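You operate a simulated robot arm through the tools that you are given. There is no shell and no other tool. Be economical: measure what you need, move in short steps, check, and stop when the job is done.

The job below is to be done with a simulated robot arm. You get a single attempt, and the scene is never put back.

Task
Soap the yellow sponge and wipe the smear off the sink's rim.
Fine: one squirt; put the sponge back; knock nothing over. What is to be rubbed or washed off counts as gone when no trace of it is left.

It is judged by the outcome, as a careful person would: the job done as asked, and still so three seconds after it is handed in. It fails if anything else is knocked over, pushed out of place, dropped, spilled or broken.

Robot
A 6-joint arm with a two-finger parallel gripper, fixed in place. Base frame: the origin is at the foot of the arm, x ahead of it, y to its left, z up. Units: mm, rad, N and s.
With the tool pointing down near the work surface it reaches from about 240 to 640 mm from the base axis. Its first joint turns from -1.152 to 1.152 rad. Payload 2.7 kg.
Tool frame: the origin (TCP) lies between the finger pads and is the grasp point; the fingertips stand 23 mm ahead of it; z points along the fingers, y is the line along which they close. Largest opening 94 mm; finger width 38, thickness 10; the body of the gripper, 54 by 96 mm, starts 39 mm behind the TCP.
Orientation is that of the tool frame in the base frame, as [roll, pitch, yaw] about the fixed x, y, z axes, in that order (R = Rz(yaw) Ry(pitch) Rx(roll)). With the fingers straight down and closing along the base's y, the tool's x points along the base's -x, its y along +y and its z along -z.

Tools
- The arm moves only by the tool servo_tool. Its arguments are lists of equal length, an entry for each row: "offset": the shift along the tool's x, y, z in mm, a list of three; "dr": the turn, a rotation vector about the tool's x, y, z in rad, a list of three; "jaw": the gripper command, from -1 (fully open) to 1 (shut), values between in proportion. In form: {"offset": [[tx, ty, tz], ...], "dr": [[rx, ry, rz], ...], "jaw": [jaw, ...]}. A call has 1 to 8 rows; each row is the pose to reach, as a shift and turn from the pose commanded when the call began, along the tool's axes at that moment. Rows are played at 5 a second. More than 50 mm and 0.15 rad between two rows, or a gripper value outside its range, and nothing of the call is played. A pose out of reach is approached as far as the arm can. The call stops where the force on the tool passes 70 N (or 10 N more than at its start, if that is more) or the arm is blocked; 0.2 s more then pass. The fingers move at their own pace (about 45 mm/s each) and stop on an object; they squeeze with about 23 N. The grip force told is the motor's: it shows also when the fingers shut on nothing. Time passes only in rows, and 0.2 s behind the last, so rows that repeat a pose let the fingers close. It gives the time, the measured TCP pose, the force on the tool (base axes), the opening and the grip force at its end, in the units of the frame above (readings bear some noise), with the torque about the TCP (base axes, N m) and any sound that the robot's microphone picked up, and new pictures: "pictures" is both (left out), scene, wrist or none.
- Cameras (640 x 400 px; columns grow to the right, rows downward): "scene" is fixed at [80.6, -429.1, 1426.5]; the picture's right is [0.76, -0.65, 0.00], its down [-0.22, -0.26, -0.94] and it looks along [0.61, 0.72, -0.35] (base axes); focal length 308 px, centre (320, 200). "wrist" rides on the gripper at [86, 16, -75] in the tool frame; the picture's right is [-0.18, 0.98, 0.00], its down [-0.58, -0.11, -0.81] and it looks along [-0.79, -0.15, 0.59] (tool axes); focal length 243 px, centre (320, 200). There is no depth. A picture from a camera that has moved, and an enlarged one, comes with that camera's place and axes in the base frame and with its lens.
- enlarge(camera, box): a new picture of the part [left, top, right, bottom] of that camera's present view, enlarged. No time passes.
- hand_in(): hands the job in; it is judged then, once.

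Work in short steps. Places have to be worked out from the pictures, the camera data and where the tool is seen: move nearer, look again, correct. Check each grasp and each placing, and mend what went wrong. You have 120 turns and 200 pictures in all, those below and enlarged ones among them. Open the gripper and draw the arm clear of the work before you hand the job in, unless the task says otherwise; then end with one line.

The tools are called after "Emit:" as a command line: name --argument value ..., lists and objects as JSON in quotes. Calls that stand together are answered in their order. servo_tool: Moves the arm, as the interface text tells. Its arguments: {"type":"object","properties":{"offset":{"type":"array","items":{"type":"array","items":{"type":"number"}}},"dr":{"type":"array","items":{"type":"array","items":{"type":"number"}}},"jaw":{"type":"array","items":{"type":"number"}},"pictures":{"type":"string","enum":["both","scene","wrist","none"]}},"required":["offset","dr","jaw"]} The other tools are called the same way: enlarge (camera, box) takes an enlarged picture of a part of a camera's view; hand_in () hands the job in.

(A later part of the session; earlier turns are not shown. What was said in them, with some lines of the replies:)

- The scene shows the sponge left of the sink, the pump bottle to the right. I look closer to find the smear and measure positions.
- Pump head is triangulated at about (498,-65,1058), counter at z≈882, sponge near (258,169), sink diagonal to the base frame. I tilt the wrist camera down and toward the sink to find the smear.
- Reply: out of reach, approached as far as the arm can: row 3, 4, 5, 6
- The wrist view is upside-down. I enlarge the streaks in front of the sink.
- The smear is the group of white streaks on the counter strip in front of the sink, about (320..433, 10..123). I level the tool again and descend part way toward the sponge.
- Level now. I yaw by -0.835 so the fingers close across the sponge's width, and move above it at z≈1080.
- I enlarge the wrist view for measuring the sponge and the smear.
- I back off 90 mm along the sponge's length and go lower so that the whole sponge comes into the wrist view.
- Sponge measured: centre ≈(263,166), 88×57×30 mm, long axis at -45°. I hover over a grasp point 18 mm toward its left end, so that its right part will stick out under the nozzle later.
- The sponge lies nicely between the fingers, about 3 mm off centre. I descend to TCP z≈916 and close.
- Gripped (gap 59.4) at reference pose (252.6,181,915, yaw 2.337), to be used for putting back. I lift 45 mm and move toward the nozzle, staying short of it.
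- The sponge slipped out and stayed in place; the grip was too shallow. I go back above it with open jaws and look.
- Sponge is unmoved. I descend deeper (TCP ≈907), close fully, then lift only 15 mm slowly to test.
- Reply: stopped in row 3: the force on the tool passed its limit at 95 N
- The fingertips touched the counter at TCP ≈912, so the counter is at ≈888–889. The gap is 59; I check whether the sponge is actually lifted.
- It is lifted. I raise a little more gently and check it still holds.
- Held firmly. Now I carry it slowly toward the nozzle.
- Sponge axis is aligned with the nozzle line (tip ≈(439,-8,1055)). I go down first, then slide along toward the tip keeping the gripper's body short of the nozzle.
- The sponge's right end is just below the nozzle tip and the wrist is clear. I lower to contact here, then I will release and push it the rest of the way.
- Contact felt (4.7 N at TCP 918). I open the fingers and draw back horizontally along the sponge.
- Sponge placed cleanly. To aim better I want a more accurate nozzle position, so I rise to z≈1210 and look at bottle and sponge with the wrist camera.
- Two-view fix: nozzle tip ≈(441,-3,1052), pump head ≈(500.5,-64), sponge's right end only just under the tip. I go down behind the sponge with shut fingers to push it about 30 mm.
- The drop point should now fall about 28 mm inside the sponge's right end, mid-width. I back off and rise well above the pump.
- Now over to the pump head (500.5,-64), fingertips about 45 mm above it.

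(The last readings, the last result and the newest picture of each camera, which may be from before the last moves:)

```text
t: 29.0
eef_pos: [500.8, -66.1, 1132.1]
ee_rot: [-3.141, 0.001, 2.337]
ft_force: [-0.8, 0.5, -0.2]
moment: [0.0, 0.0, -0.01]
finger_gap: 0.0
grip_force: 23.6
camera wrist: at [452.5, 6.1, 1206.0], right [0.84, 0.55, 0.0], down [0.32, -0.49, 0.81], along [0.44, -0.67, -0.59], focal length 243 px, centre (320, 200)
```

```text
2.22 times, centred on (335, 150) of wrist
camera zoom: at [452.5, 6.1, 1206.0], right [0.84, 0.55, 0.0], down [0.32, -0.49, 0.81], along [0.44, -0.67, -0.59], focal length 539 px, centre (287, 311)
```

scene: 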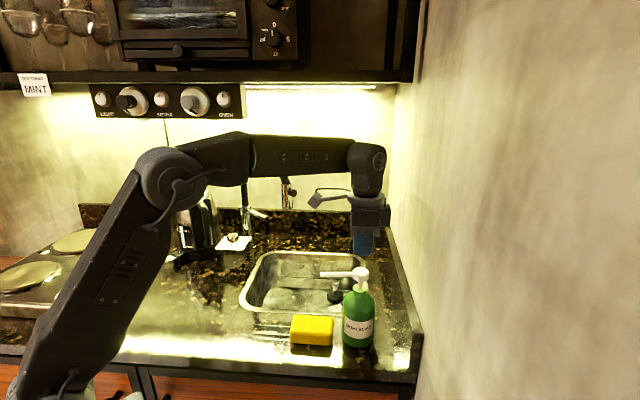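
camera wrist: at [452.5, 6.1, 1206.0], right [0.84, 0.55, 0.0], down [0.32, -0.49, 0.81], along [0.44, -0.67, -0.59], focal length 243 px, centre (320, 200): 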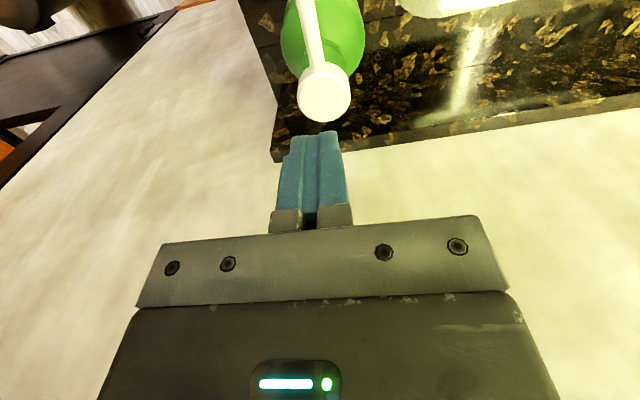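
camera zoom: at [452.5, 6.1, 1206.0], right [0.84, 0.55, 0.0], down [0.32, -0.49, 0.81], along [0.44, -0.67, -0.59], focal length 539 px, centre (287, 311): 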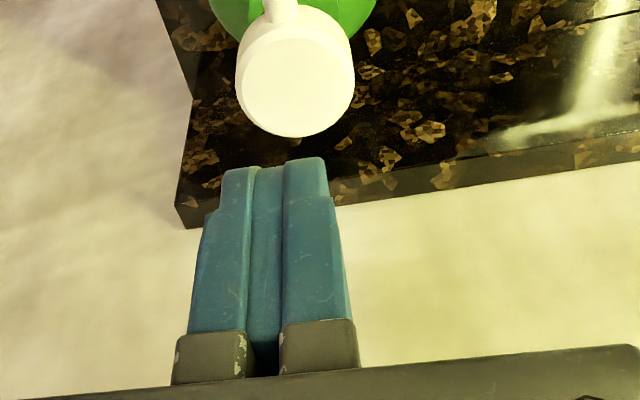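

The head centre is ~3 mm off the fingers; I correct and lower to just above it.

Emit:
servo_tool --offset '[[2.5, 1.7, 15], [2.5, 1.7, 30], [2.5, 1.7, 38], [2.5, 1.7, 38]]' --dr '[[0, 0, 0], [0, 0, 0], [0, 0, 0], [0, 0, 0]]' --jaw '[1, 1, 1, 1]' --pictures "none"

Emit:
enlarge --camera "scene" --box '[310, 230, 410, 310]'

Emit:
enlarge --camera "wrist" --box '[240, 60, 430, 240]'

```text
t: 30.0
eef_pos: [501.6, -60.9, 1093.3]
ee_rot: [-3.142, 0.001, 2.338]
ft_force: [-1.1, 0.0, 0.1]
moment: [-0.01, 0.02, -0.03]
finger_gap: 0.0
grip_force: 23.3
```

```text
5.00 times, centred on (360, 270) of scene
camera zoom: at [80.6, -429.1, 1426.5], right [0.76, -0.65, 0.0], down [-0.22, -0.26, -0.94], along [0.61, 0.72, -0.35], focal length 1540 px, centre (120, -150)
```

zoom: 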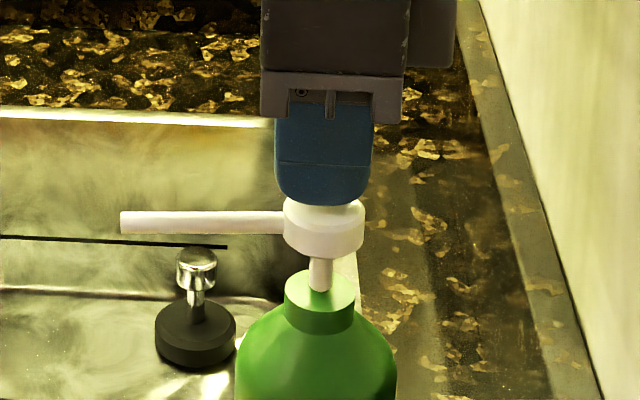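

```text
2.22 times, centred on (335, 150) of wrist
camera zoom: at [452.5, 11.0, 1167.9], right [0.84, 0.55, 0.0], down [0.32, -0.49, 0.81], along [0.44, -0.67, -0.59], focal length 539 px, centre (287, 311)
```

zoom: 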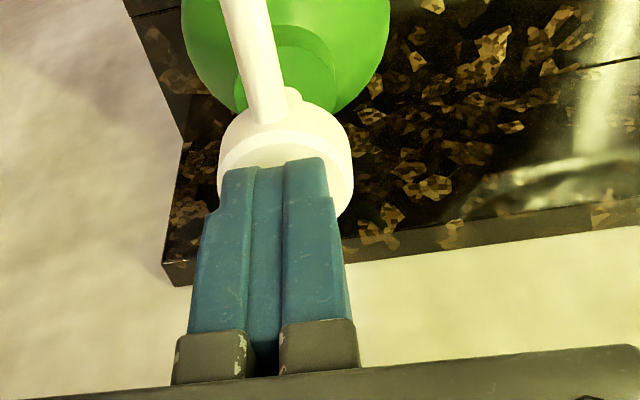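

Fingers are centred on the head, about 4 mm above. I press steadily, once.

Emit:
servo_tool --offset '[[0, 0, 4], [0, 0, 7], [0, 0, 10], [0, 0, 13], [0, 0, 16]]' --dr '[[0, 0, 0], [0, 0, 0], [0, 0, 0], [0, 0, 0], [0, 0, 0]]' --jaw '[1, 1, 1, 1, 1]' --pictures "none"

Emit:
enlarge --camera "scene" --box '[270, 240, 410, 360]'

```text
t: 31.2
eef_pos: [501.4, -60.2, 1078.8]
ee_rot: [3.139, 0.002, 2.337]
ft_force: [0.2, -1.9, 6.5]
moment: [-0.07, 0.04, 0.01]
finger_gap: 0.0
grip_force: 23.1
```

```text
3.33 times, centred on (340, 300) of scene
camera zoom: at [80.5, -429.2, 1426.5], right [0.76, -0.65, 0.0], down [-0.22, -0.26, -0.94], along [0.61, 0.72, -0.35], focal length 1027 px, centre (253, -133)
```

zoom: 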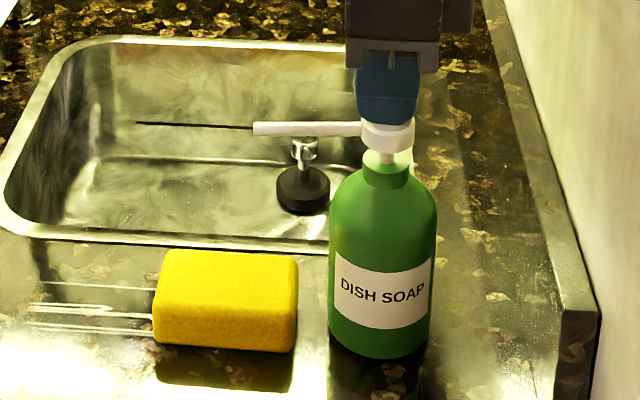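

The pump yields at 6.5 N, no soap yet; I continue the same stroke.

Emit:
servo_tool --offset '[[0, 0, 2], [0, 0, 4], [0, 0, 6], [0, 0, 8], [0, 0, 8]]' --dr '[[0, 0, 0], [0, 0, 0], [0, 0, 0], [0, 0, 0], [0, 0, 0]]' --jaw '[1, 1, 1, 1, 1]' --pictures "none"

Emit:
enlarge --camera "scene" --box '[270, 240, 410, 360]'

```text
t: 32.4
eef_pos: [501.5, -60.6, 1073.4]
ee_rot: [3.136, 0.008, 2.339]
ft_force: [-2.3, -1.2, 32.7]
moment: [0.05, 0.11, -0.06]
finger_gap: 0.1
grip_force: 23.3
```

```text
3.33 times, centred on (340, 300) of scene
camera zoom: at [80.0, -429.1, 1426.6], right [0.76, -0.65, 0.0], down [-0.22, -0.26, -0.94], along [0.61, 0.72, -0.35], focal length 1027 px, centre (253, -133)
```

zoom: 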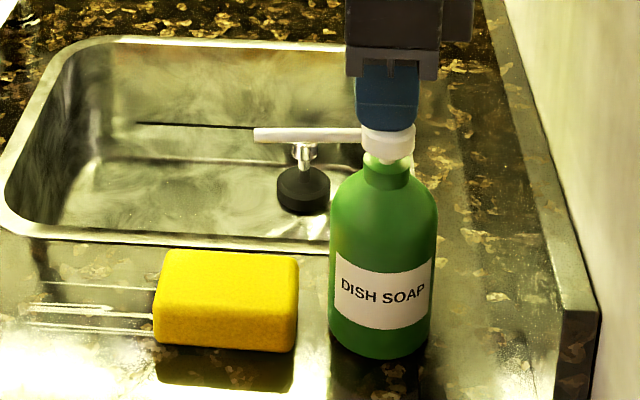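

The stroke has bottomed (33 N). I release upward and inspect for soap.

Emit:
servo_tool --offset '[[0, 0, -8], [0, 0, -20], [0, 0, -40], [0, 0, -60], [0, 0, -60]]' --dr '[[0, 0, 0], [0, 0, 0], [0, 0, 0], [0, 0, 0], [0, 0, 0]]' --jaw '[1, 1, 1, 1, 1]' --pictures "none"

Emit:
enlarge --camera "scene" --box '[270, 250, 400, 360]'

Emit:
enlarge --camera "wrist" --box '[220, 0, 430, 130]'

```text
t: 33.6
eef_pos: [499.7, -60.3, 1130.7]
ee_rot: [-3.141, 0.0, 2.336]
ft_force: [0.2, -0.5, 0.2]
moment: [0.05, 0.0, 0.01]
finger_gap: 0.0
grip_force: 22.8
```

```text
3.64 times, centred on (335, 305) of scene
camera zoom: at [80.6, -429.1, 1426.5], right [0.76, -0.65, 0.0], down [-0.22, -0.26, -0.94], along [0.61, 0.72, -0.35], focal length 1120 px, centre (266, -182)
```

zoom: 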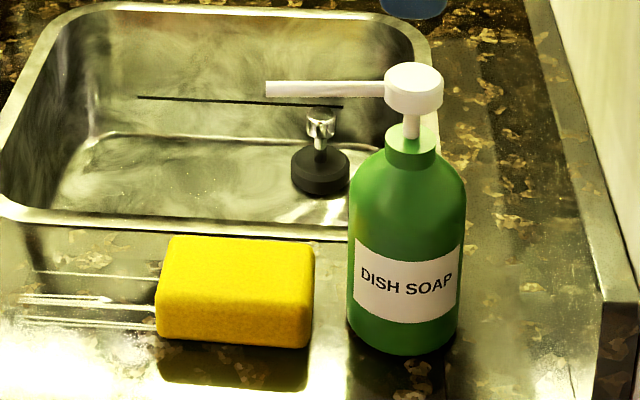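

```text
3.05 times, centred on (325, 65) of wrist
camera zoom: at [452.1, 12.1, 1204.8], right [0.84, 0.55, 0.0], down [0.32, -0.49, 0.81], along [0.44, -0.67, -0.59], focal length 739 px, centre (305, 611)
```

zoom: 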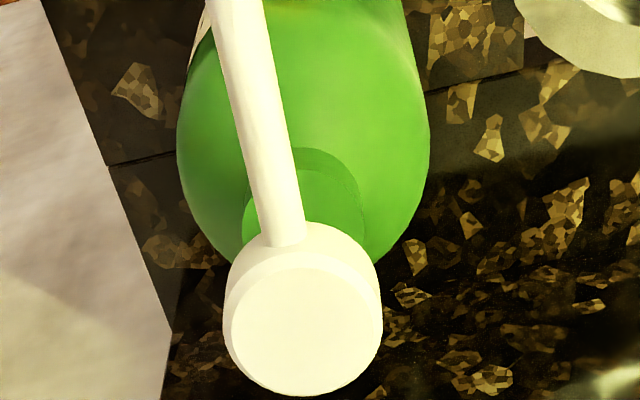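

No drop is evident from here. I move back to view the sponge's top with the wrist camera before deciding anything.

Emit:
servo_tool --offset '[[20, 0, -30], [60, 0, -35], [105, 0, -35], [150, 0, -35], [190, -3, -35], [220, -5, -20], [220, -5, 0], [220, -5, 20]]' --dr '[[0, 0, 0], [0, 0, 0], [0, 0, 0], [0, 0, 0], [0, 0, 0], [0, 0, 0], [0, 0, 0], [0, 0, 0]]' --jaw '[1, 1, 1, 1, 1, 0, -1, -1]' --pictures "wrist"

Emit:
enlarge --camera "wrist" --box '[260, 0, 420, 150]'

Emit:
enlarge --camera "scene" --box '[280, 290, 360, 360]'

```text
t: 35.4
eef_pos: [344.1, 93.1, 1109.5]
ee_rot: [3.141, 0.0, 2.338]
ft_force: [0.0, 0.0, -0.4]
moment: [-0.01, 0.02, -0.03]
finger_gap: 67.9
grip_force: 0.0
camera wrist: at [296.5, 165.3, 1183.4], right [0.84, 0.55, 0.0], down [0.32, -0.49, 0.81], along [0.44, -0.67, -0.59], focal length 243 px, centre (320, 200)
```

wrist: 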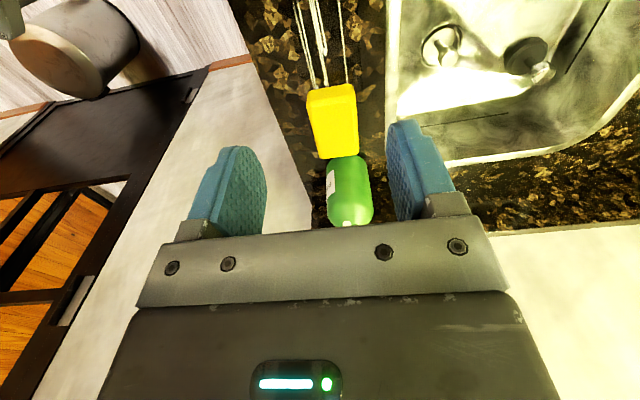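

```text
2.67 times, centred on (340, 75) of wrist
camera zoom: at [296.5, 165.3, 1183.4], right [0.84, 0.55, 0.0], down [0.32, -0.49, 0.81], along [0.44, -0.67, -0.59], focal length 647 px, centre (267, 533)
```

zoom: 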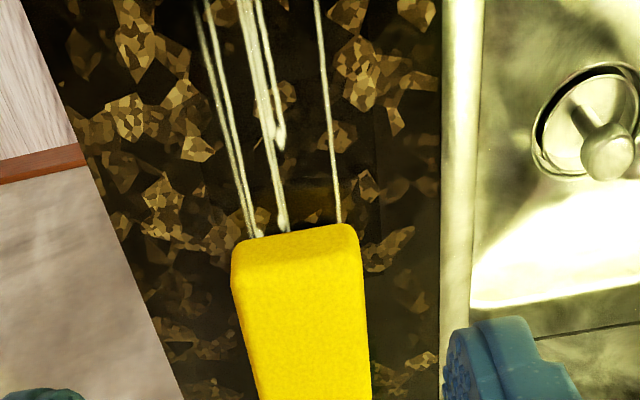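

```text
5.71 times, centred on (320, 325) of scene
camera zoom: at [80.6, -429.1, 1426.5], right [0.76, -0.65, 0.0], down [-0.22, -0.26, -0.94], along [0.61, 0.72, -0.35], focal length 1760 px, centre (320, -514)
```

zoom: 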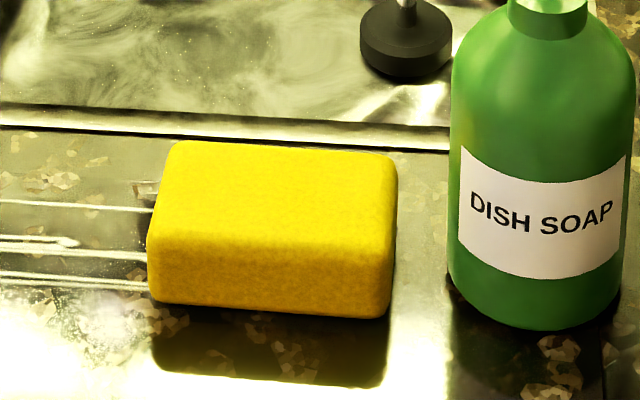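

No soap is visible on sponge or counter, but the pump did its full stroke; wiping will tell. I go down behind the sponge with open fingers.

Emit:
servo_tool --offset '[[0, -2, 45], [0, -2, 90], [0, -2, 135], [0, -2, 170], [0, -2, 191], [0, -2, 191]]' --dr '[[0, 0, 0], [0, 0, 0], [0, 0, 0], [0, 0, 0], [0, 0, 0], [0, 0, 0]]' --jaw '[-1, -1, -1, -1, -1, -1]' --pictures "wrist"

```text
t: 36.8
eef_pos: [343.3, 92.1, 916.9]
ee_rot: [-3.141, 0.0, 2.336]
ft_force: [0.1, 0.7, 0.2]
moment: [0.03, 0.02, 0.0]
finger_gap: 94.4
grip_force: 0.3
camera wrist: at [294.9, 163.9, 991.5], right [0.84, 0.55, 0.0], down [0.32, -0.49, 0.81], along [0.44, -0.67, -0.59], focal length 243 px, centre (320, 200)
```

wrist: 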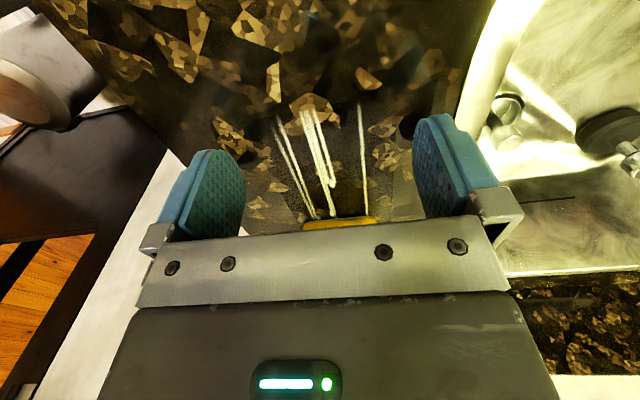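

Sponge is between the fingers ahead. I advance 90 mm at this height and close on its left end.

Emit:
servo_tool --offset '[[-25, 0, -1], [-50, 0, -1], [-70, 0, -1], [-90, 0, -1], [-90, 0, -1], [-90, 0, -1], [-90, 0, -1], [-90, 0, -1]]' --dr '[[0, 0, 0], [0, 0, 0], [0, 0, 0], [0, 0, 0], [0, 0, 0], [0, 0, 0], [0, 0, 0], [0, 0, 0]]' --jaw '[-1, -1, -1, -1, 1, 1, 1, 1]'

Emit:
enlarge --camera "scene" --box '[250, 250, 390, 360]'

```text
t: 38.6
eef_pos: [406.0, 27.4, 920.7]
ee_rot: [-3.142, 0.0, 2.337]
ft_force: [0.3, 0.3, -0.7]
moment: [0.01, 0.03, 0.04]
finger_gap: 59.2
grip_force: 23.3
camera wrist: at [357.6, 100.7, 994.7], right [0.84, 0.55, 0.0], down [0.32, -0.49, 0.81], along [0.44, -0.67, -0.59], focal length 243 px, centre (320, 200)
```

scene: 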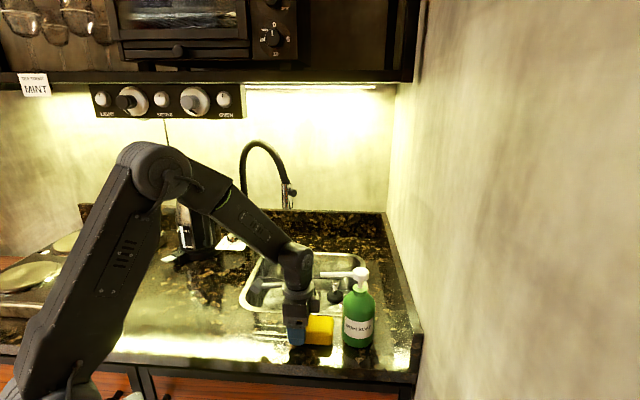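
wrist: 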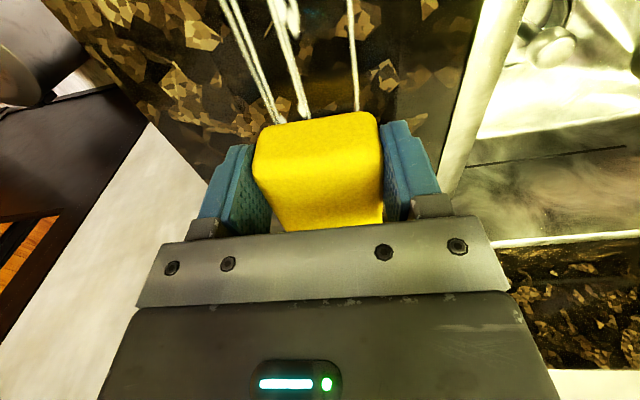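

```text
3.64 times, centred on (320, 305) of scene
camera zoom: at [80.6, -429.1, 1426.5], right [0.76, -0.65, 0.0], down [-0.22, -0.26, -0.94], along [0.61, 0.72, -0.35], focal length 1120 px, centre (320, -182)
```

zoom: 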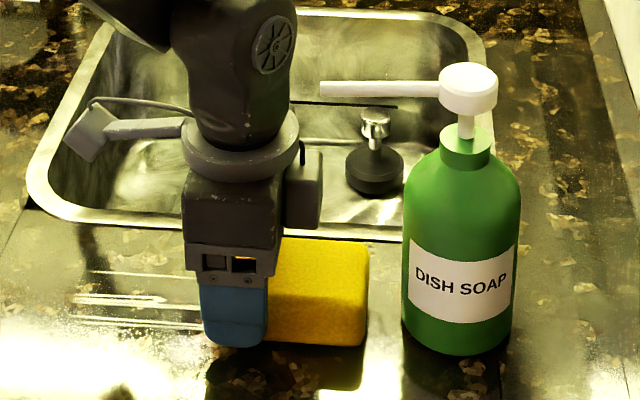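

Gripped. I press lightly (2 mm down) and drag the sponge back along the streaks, over the smear's whole length.

Emit:
servo_tool --offset '[[0, 0, 2], [10, 0, 2], [30, 0, 2], [50, 0, 2], [70, 0, 2], [90, 0, 2], [110, 0, 2], [130, 0, 2]]' --dr '[[0, 0, 0], [0, 0, 0], [0, 0, 0], [0, 0, 0], [0, 0, 0], [0, 0, 0], [0, 0, 0], [0, 0, 0]]' --jaw '[1, 1, 1, 1, 1, 1, 1, 1]'

Emit:
enlarge --camera "scene" --box '[220, 250, 380, 360]'

```text
t: 40.4
eef_pos: [315.5, 122.2, 917.8]
ee_rot: [-3.141, 0.0, 2.338]
ft_force: [5.1, -4.4, 14.5]
moment: [-0.02, -0.08, 0.01]
finger_gap: 59.0
grip_force: 23.0
camera wrist: at [267.0, 194.2, 991.9], right [0.84, 0.55, 0.0], down [0.32, -0.49, 0.81], along [0.44, -0.67, -0.59], focal length 243 px, centre (320, 200)
```

scene: 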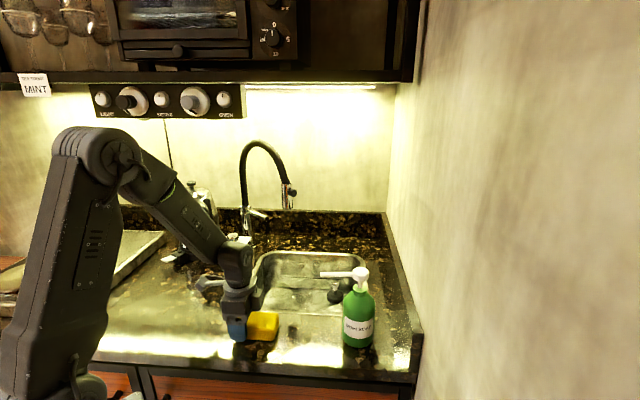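
wrist: 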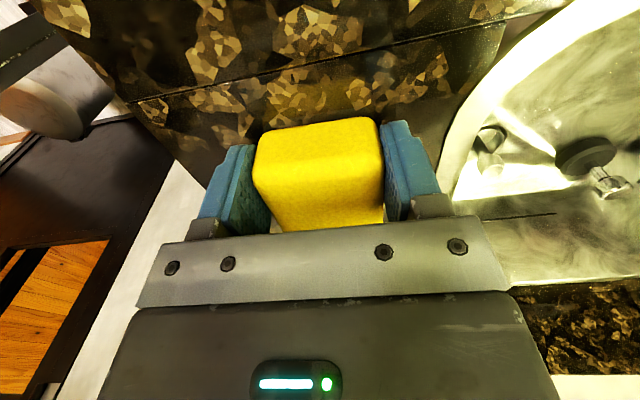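

```text
3.64 times, centred on (300, 305) of scene
camera zoom: at [80.6, -429.3, 1426.5], right [0.76, -0.65, 0.0], down [-0.22, -0.26, -0.94], along [0.61, 0.72, -0.35], focal length 1120 px, centre (393, -182)
```

zoom: 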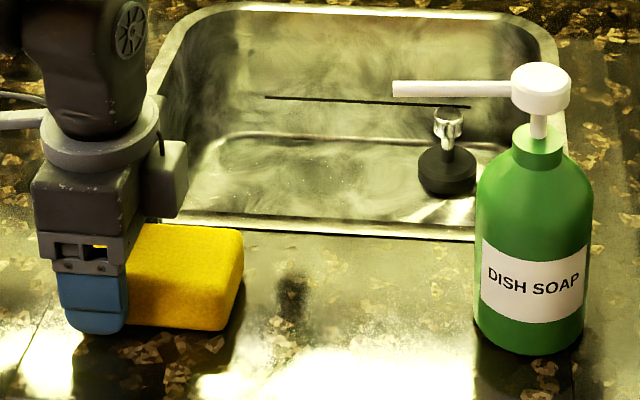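

The streaks vanish behind the sponge. I make two more passes, shifted a little to each side, for complete coverage.

Emit:
servo_tool --offset '[[-10, 8, 0], [-32, 10, 0], [-54, 10, 0], [-76, 10, 0], [-95, 10, 0], [-95, 2, 0], [-95, -8, 0]]' --dr '[[0, 0, 0], [0, 0, 0], [0, 0, 0], [0, 0, 0], [0, 0, 0], [0, 0, 0], [0, 0, 0]]' --jaw '[1, 1, 1, 1, 1, 1, 1]' --pictures "none"

Emit:
servo_tool --offset '[[20, 0, 0], [42, 0, 0], [64, 0, 0], [86, 0, 0], [105, 0, 0], [105, 8, 0], [105, 8, -5], [105, 8, -12]]' --dr '[[0, 0, 0], [0, 0, 0], [0, 0, 0], [0, 0, 0], [0, 0, 0], [0, 0, 0], [0, 0, 0], [0, 0, 0]]' --jaw '[1, 1, 1, 1, 1, 1, 1, 1]'

Emit:
enlarge --camera "scene" --box '[200, 250, 360, 360]'

```text
t: 42.0
eef_pos: [374.8, 48.1, 919.3]
ee_rot: [3.14, 0.0, 2.336]
ft_force: [1.3, 0.0, 0.2]
moment: [0.0, 0.01, 0.01]
finger_gap: 59.2
grip_force: 23.4
```

```text
t: 43.8
eef_pos: [308.0, 128.1, 930.1]
ee_rot: [3.141, 0.0, 2.338]
ft_force: [-0.4, 0.1, 0.7]
moment: [0.0, 0.02, -0.02]
finger_gap: 59.1
grip_force: 23.2
camera wrist: at [260.0, 201.7, 1005.2], right [0.84, 0.55, 0.0], down [0.32, -0.49, 0.81], along [0.44, -0.67, -0.59], focal length 243 px, centre (320, 200)
```

scene: 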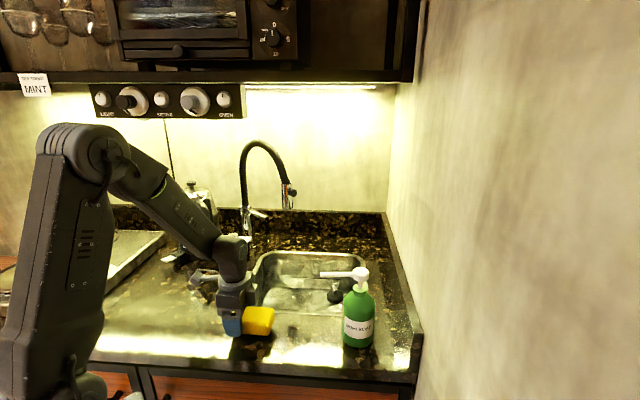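
wrist: 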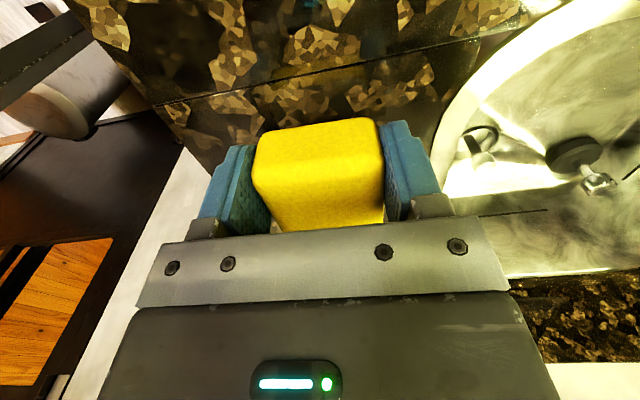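

```text
3.64 times, centred on (280, 305) of scene
camera zoom: at [80.6, -429.1, 1426.5], right [0.76, -0.65, 0.0], down [-0.22, -0.26, -0.94], along [0.61, 0.72, -0.35], focal length 1120 px, centre (466, -182)
```

zoom: 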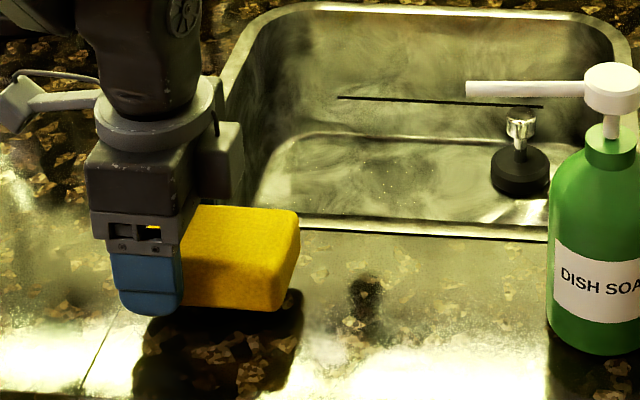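

Everything visible is clean. I carry the sponge back to its original place (accounting for the grip being ~19 mm nearer its left end), and lower it.

Emit:
servo_tool --offset '[[15, -1, 0], [40, -2, 0], [65, -3, 0], [85, -3.3, 0], [96.7, -3.3, 0], [96.7, -3.3, 4], [96.7, -3.3, 8], [96.7, -3.3, 9]]' --dr '[[0, 0, 0], [0, 0, 0], [0, 0, 0], [0, 0, 0], [0, 0, 0], [0, 0, 0], [0, 0, 0], [0, 0, 0]]' --jaw '[1, 1, 1, 1, 1, 1, 1, 1]' --pictures "wrist"

Emit:
enlarge --camera "scene" --box '[170, 280, 270, 360]'

```text
t: 45.6
eef_pos: [239.7, 196.8, 921.1]
ee_rot: [-3.14, 0.0, 2.336]
ft_force: [-0.3, -0.1, 0.5]
moment: [0.01, 0.01, 0.02]
finger_gap: 59.1
grip_force: 23.0
camera wrist: at [190.4, 268.6, 994.9], right [0.84, 0.55, 0.0], down [0.32, -0.49, 0.81], along [0.44, -0.67, -0.59], focal length 243 px, centre (320, 200)
```

wrist: 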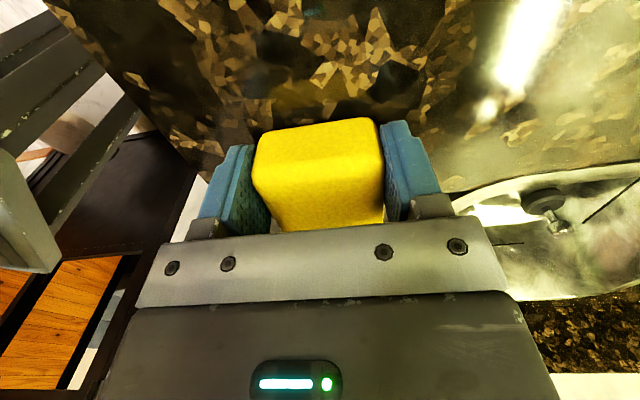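

```text
5.00 times, centred on (220, 320) of scene
camera zoom: at [80.6, -429.1, 1426.5], right [0.76, -0.65, 0.0], down [-0.22, -0.26, -0.94], along [0.61, 0.72, -0.35], focal length 1540 px, centre (820, -400)
```

zoom: 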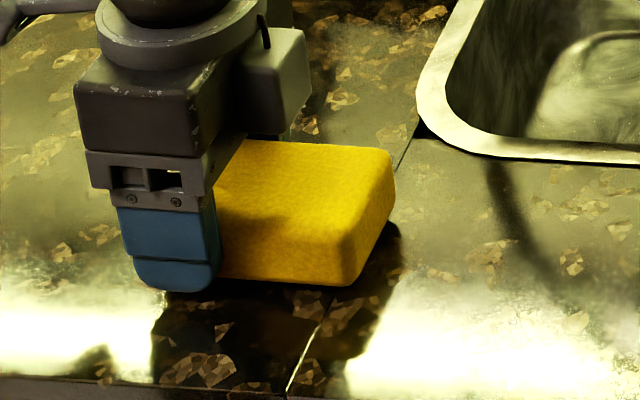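

Sponge lines up with its original outline; a couple of mm remain. I lower to contact.

Emit:
servo_tool --offset '[[0, 0, 1], [0, 0, 2], [0, 0, 3], [0, 0, 3]]' --dr '[[0, 0, 0], [0, 0, 0], [0, 0, 0], [0, 0, 0]]' --jaw '[1, 1, 1, 1]' --pictures "none"

```text
t: 46.6
eef_pos: [239.1, 197.2, 917.4]
ee_rot: [-3.141, -0.002, 2.337]
ft_force: [0.1, -1.1, -0.4]
moment: [0.0, 0.04, 0.0]
finger_gap: 59.3
grip_force: 23.2
```

No contact force yet; I go down 2 mm more, then open.

Emit:
servo_tool --offset '[[0, 0, 1], [0, 0, 1.5], [0, 0, 2], [0, 0, 2]]' --dr '[[0, 0, 0], [0, 0, 0], [0, 0, 0], [0, 0, 0]]' --jaw '[1, 1, 1, 1]' --pictures "none"

Emit:
enlarge --camera "scene" --box '[170, 280, 270, 360]'

```text
t: 47.6
eef_pos: [239.9, 196.7, 917.2]
ee_rot: [3.139, 0.0, 2.338]
ft_force: [-3.9, -0.4, 17.2]
moment: [-0.06, 0.09, -0.03]
finger_gap: 59.2
grip_force: 23.1
```

```text
5.00 times, centred on (220, 320) of scene
camera zoom: at [80.4, -429.2, 1426.5], right [0.76, -0.65, 0.0], down [-0.22, -0.26, -0.94], along [0.61, 0.72, -0.35], focal length 1540 px, centre (820, -400)
```

zoom: 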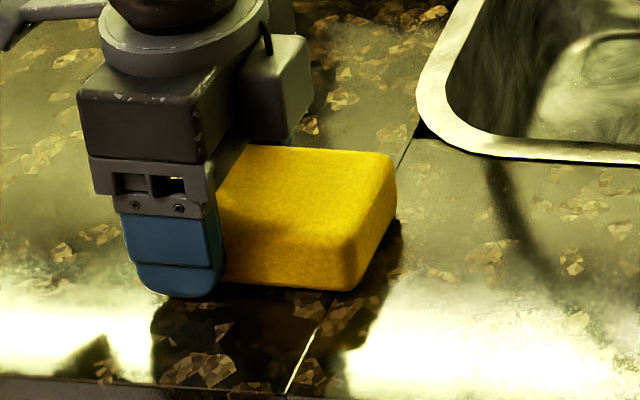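

Now it rests on the counter (17 N) in its original place. I open, back away along its length, then rise.

Emit:
servo_tool --offset '[[0, 0, -1], [0, 0, -2], [0, 0, -2], [0, 0, -40], [0, 0, -85], [0, 0, -130], [0, 0, -175], [0, 0, -175]]' --dr '[[0, 0, 0], [0, 0, 0], [0, 0, 0], [0, 0, 0], [0, 0, 0], [0, 0, 0], [0, 0, 0], [0, 0, 0]]' --jaw '[-1, -1, -1, -1, -1, -1, -1, -1]'

Emit:
enlarge --camera "scene" --box '[170, 260, 350, 360]'

Emit:
enlarge --camera "wrist" --box '[240, 30, 430, 240]'

```text
t: 49.4
eef_pos: [239.7, 192.8, 1092.5]
ee_rot: [3.141, 0.001, 2.337]
ft_force: [-0.2, -0.5, 1.4]
moment: [0.0, -0.02, 0.02]
finger_gap: 94.1
grip_force: 0.0
camera wrist: at [191.4, 266.1, 1166.8], right [0.84, 0.55, 0.0], down [0.32, -0.49, 0.81], along [0.44, -0.67, -0.59], focal length 243 px, centre (320, 200)
```

scene: 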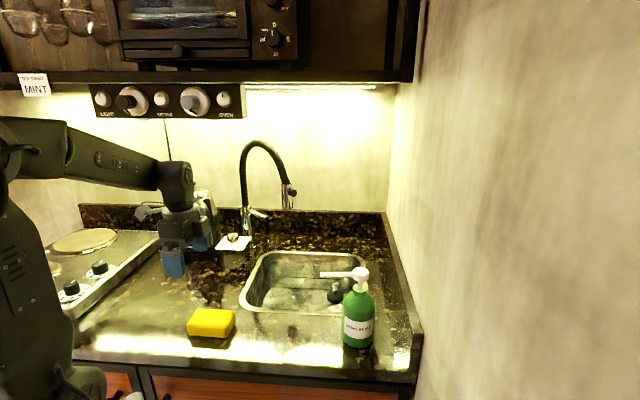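
wrist: 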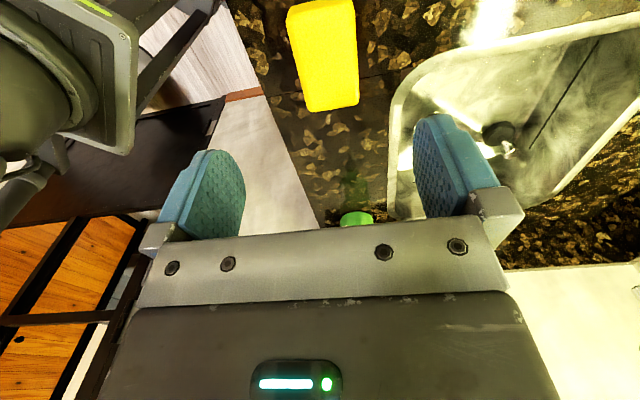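

```text
3.56 times, centred on (260, 310) of scene
camera zoom: at [80.6, -429.1, 1426.5], right [0.76, -0.65, 0.0], down [-0.22, -0.26, -0.94], along [0.61, 0.72, -0.35], focal length 1095 px, centre (533, -191)
```

zoom: 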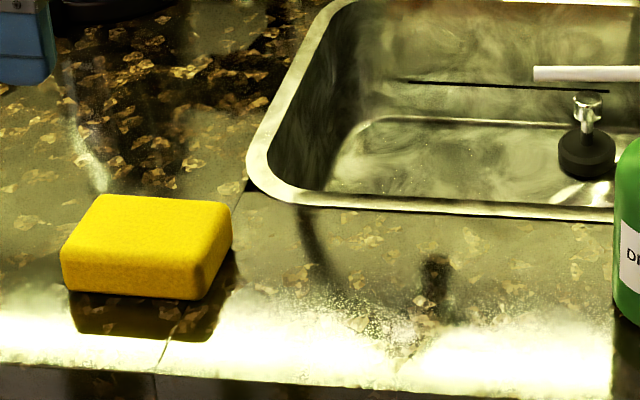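

```text
1.90 times, centred on (335, 135) of wrist
camera zoom: at [191.4, 266.1, 1166.8], right [0.84, 0.55, 0.0], down [0.32, -0.49, 0.81], along [0.44, -0.67, -0.59], focal length 462 px, centre (291, 324)
```

zoom: 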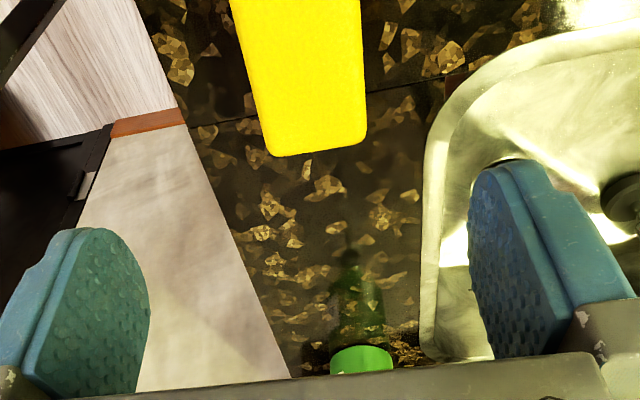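

Sponge is at its original pixels and the streaks are gone. One last close look at the wiped patch for faint residue.

Emit:
enlarge --camera "scene" --box '[235, 305, 345, 360]'

Emit:
enlarge --camera "wrist" --box '[290, 90, 400, 225]'

```text
5.82 times, centred on (290, 332) of scene
camera zoom: at [80.6, -429.1, 1426.5], right [0.76, -0.65, 0.0], down [-0.22, -0.26, -0.94], along [0.61, 0.72, -0.35], focal length 1792 px, centre (494, -571)
```

zoom: 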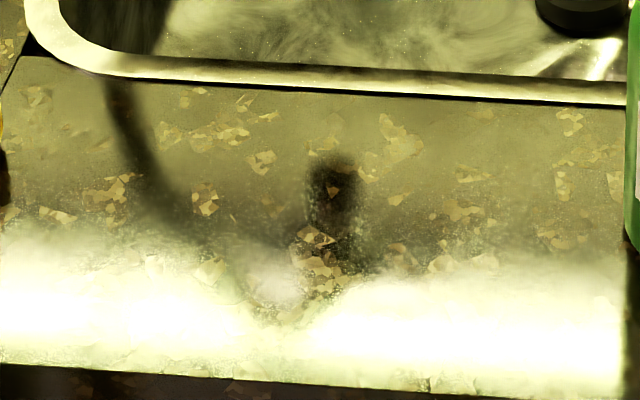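

```text
2.96 times, centred on (345, 158) of wrist
camera zoom: at [191.4, 266.1, 1166.8], right [0.84, 0.55, 0.0], down [0.32, -0.49, 0.81], along [0.44, -0.67, -0.59], focal length 719 px, centre (246, 326)
```

zoom: 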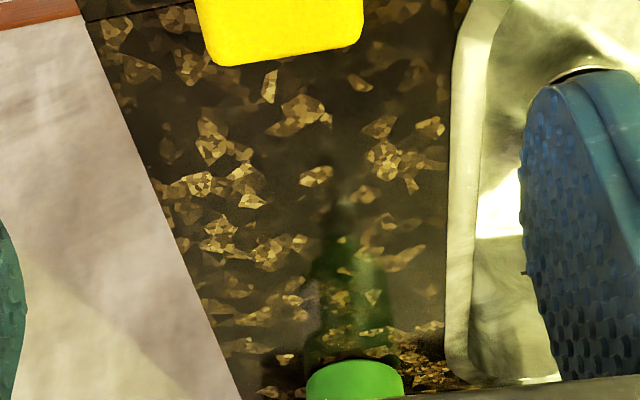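

The counter strip by the sink is clean with no trace left, the sponge is back, the bottle is standing, and the gripper is open and clear. I hand in.

Emit:
hand_in

```text
The job is handed in.
```

The smear is wiped off with no trace left in the pictures, the sponge is back where it was and nothing was knocked over; I pumped the soap once, full stroke, but never saw any soap land on the sponge.
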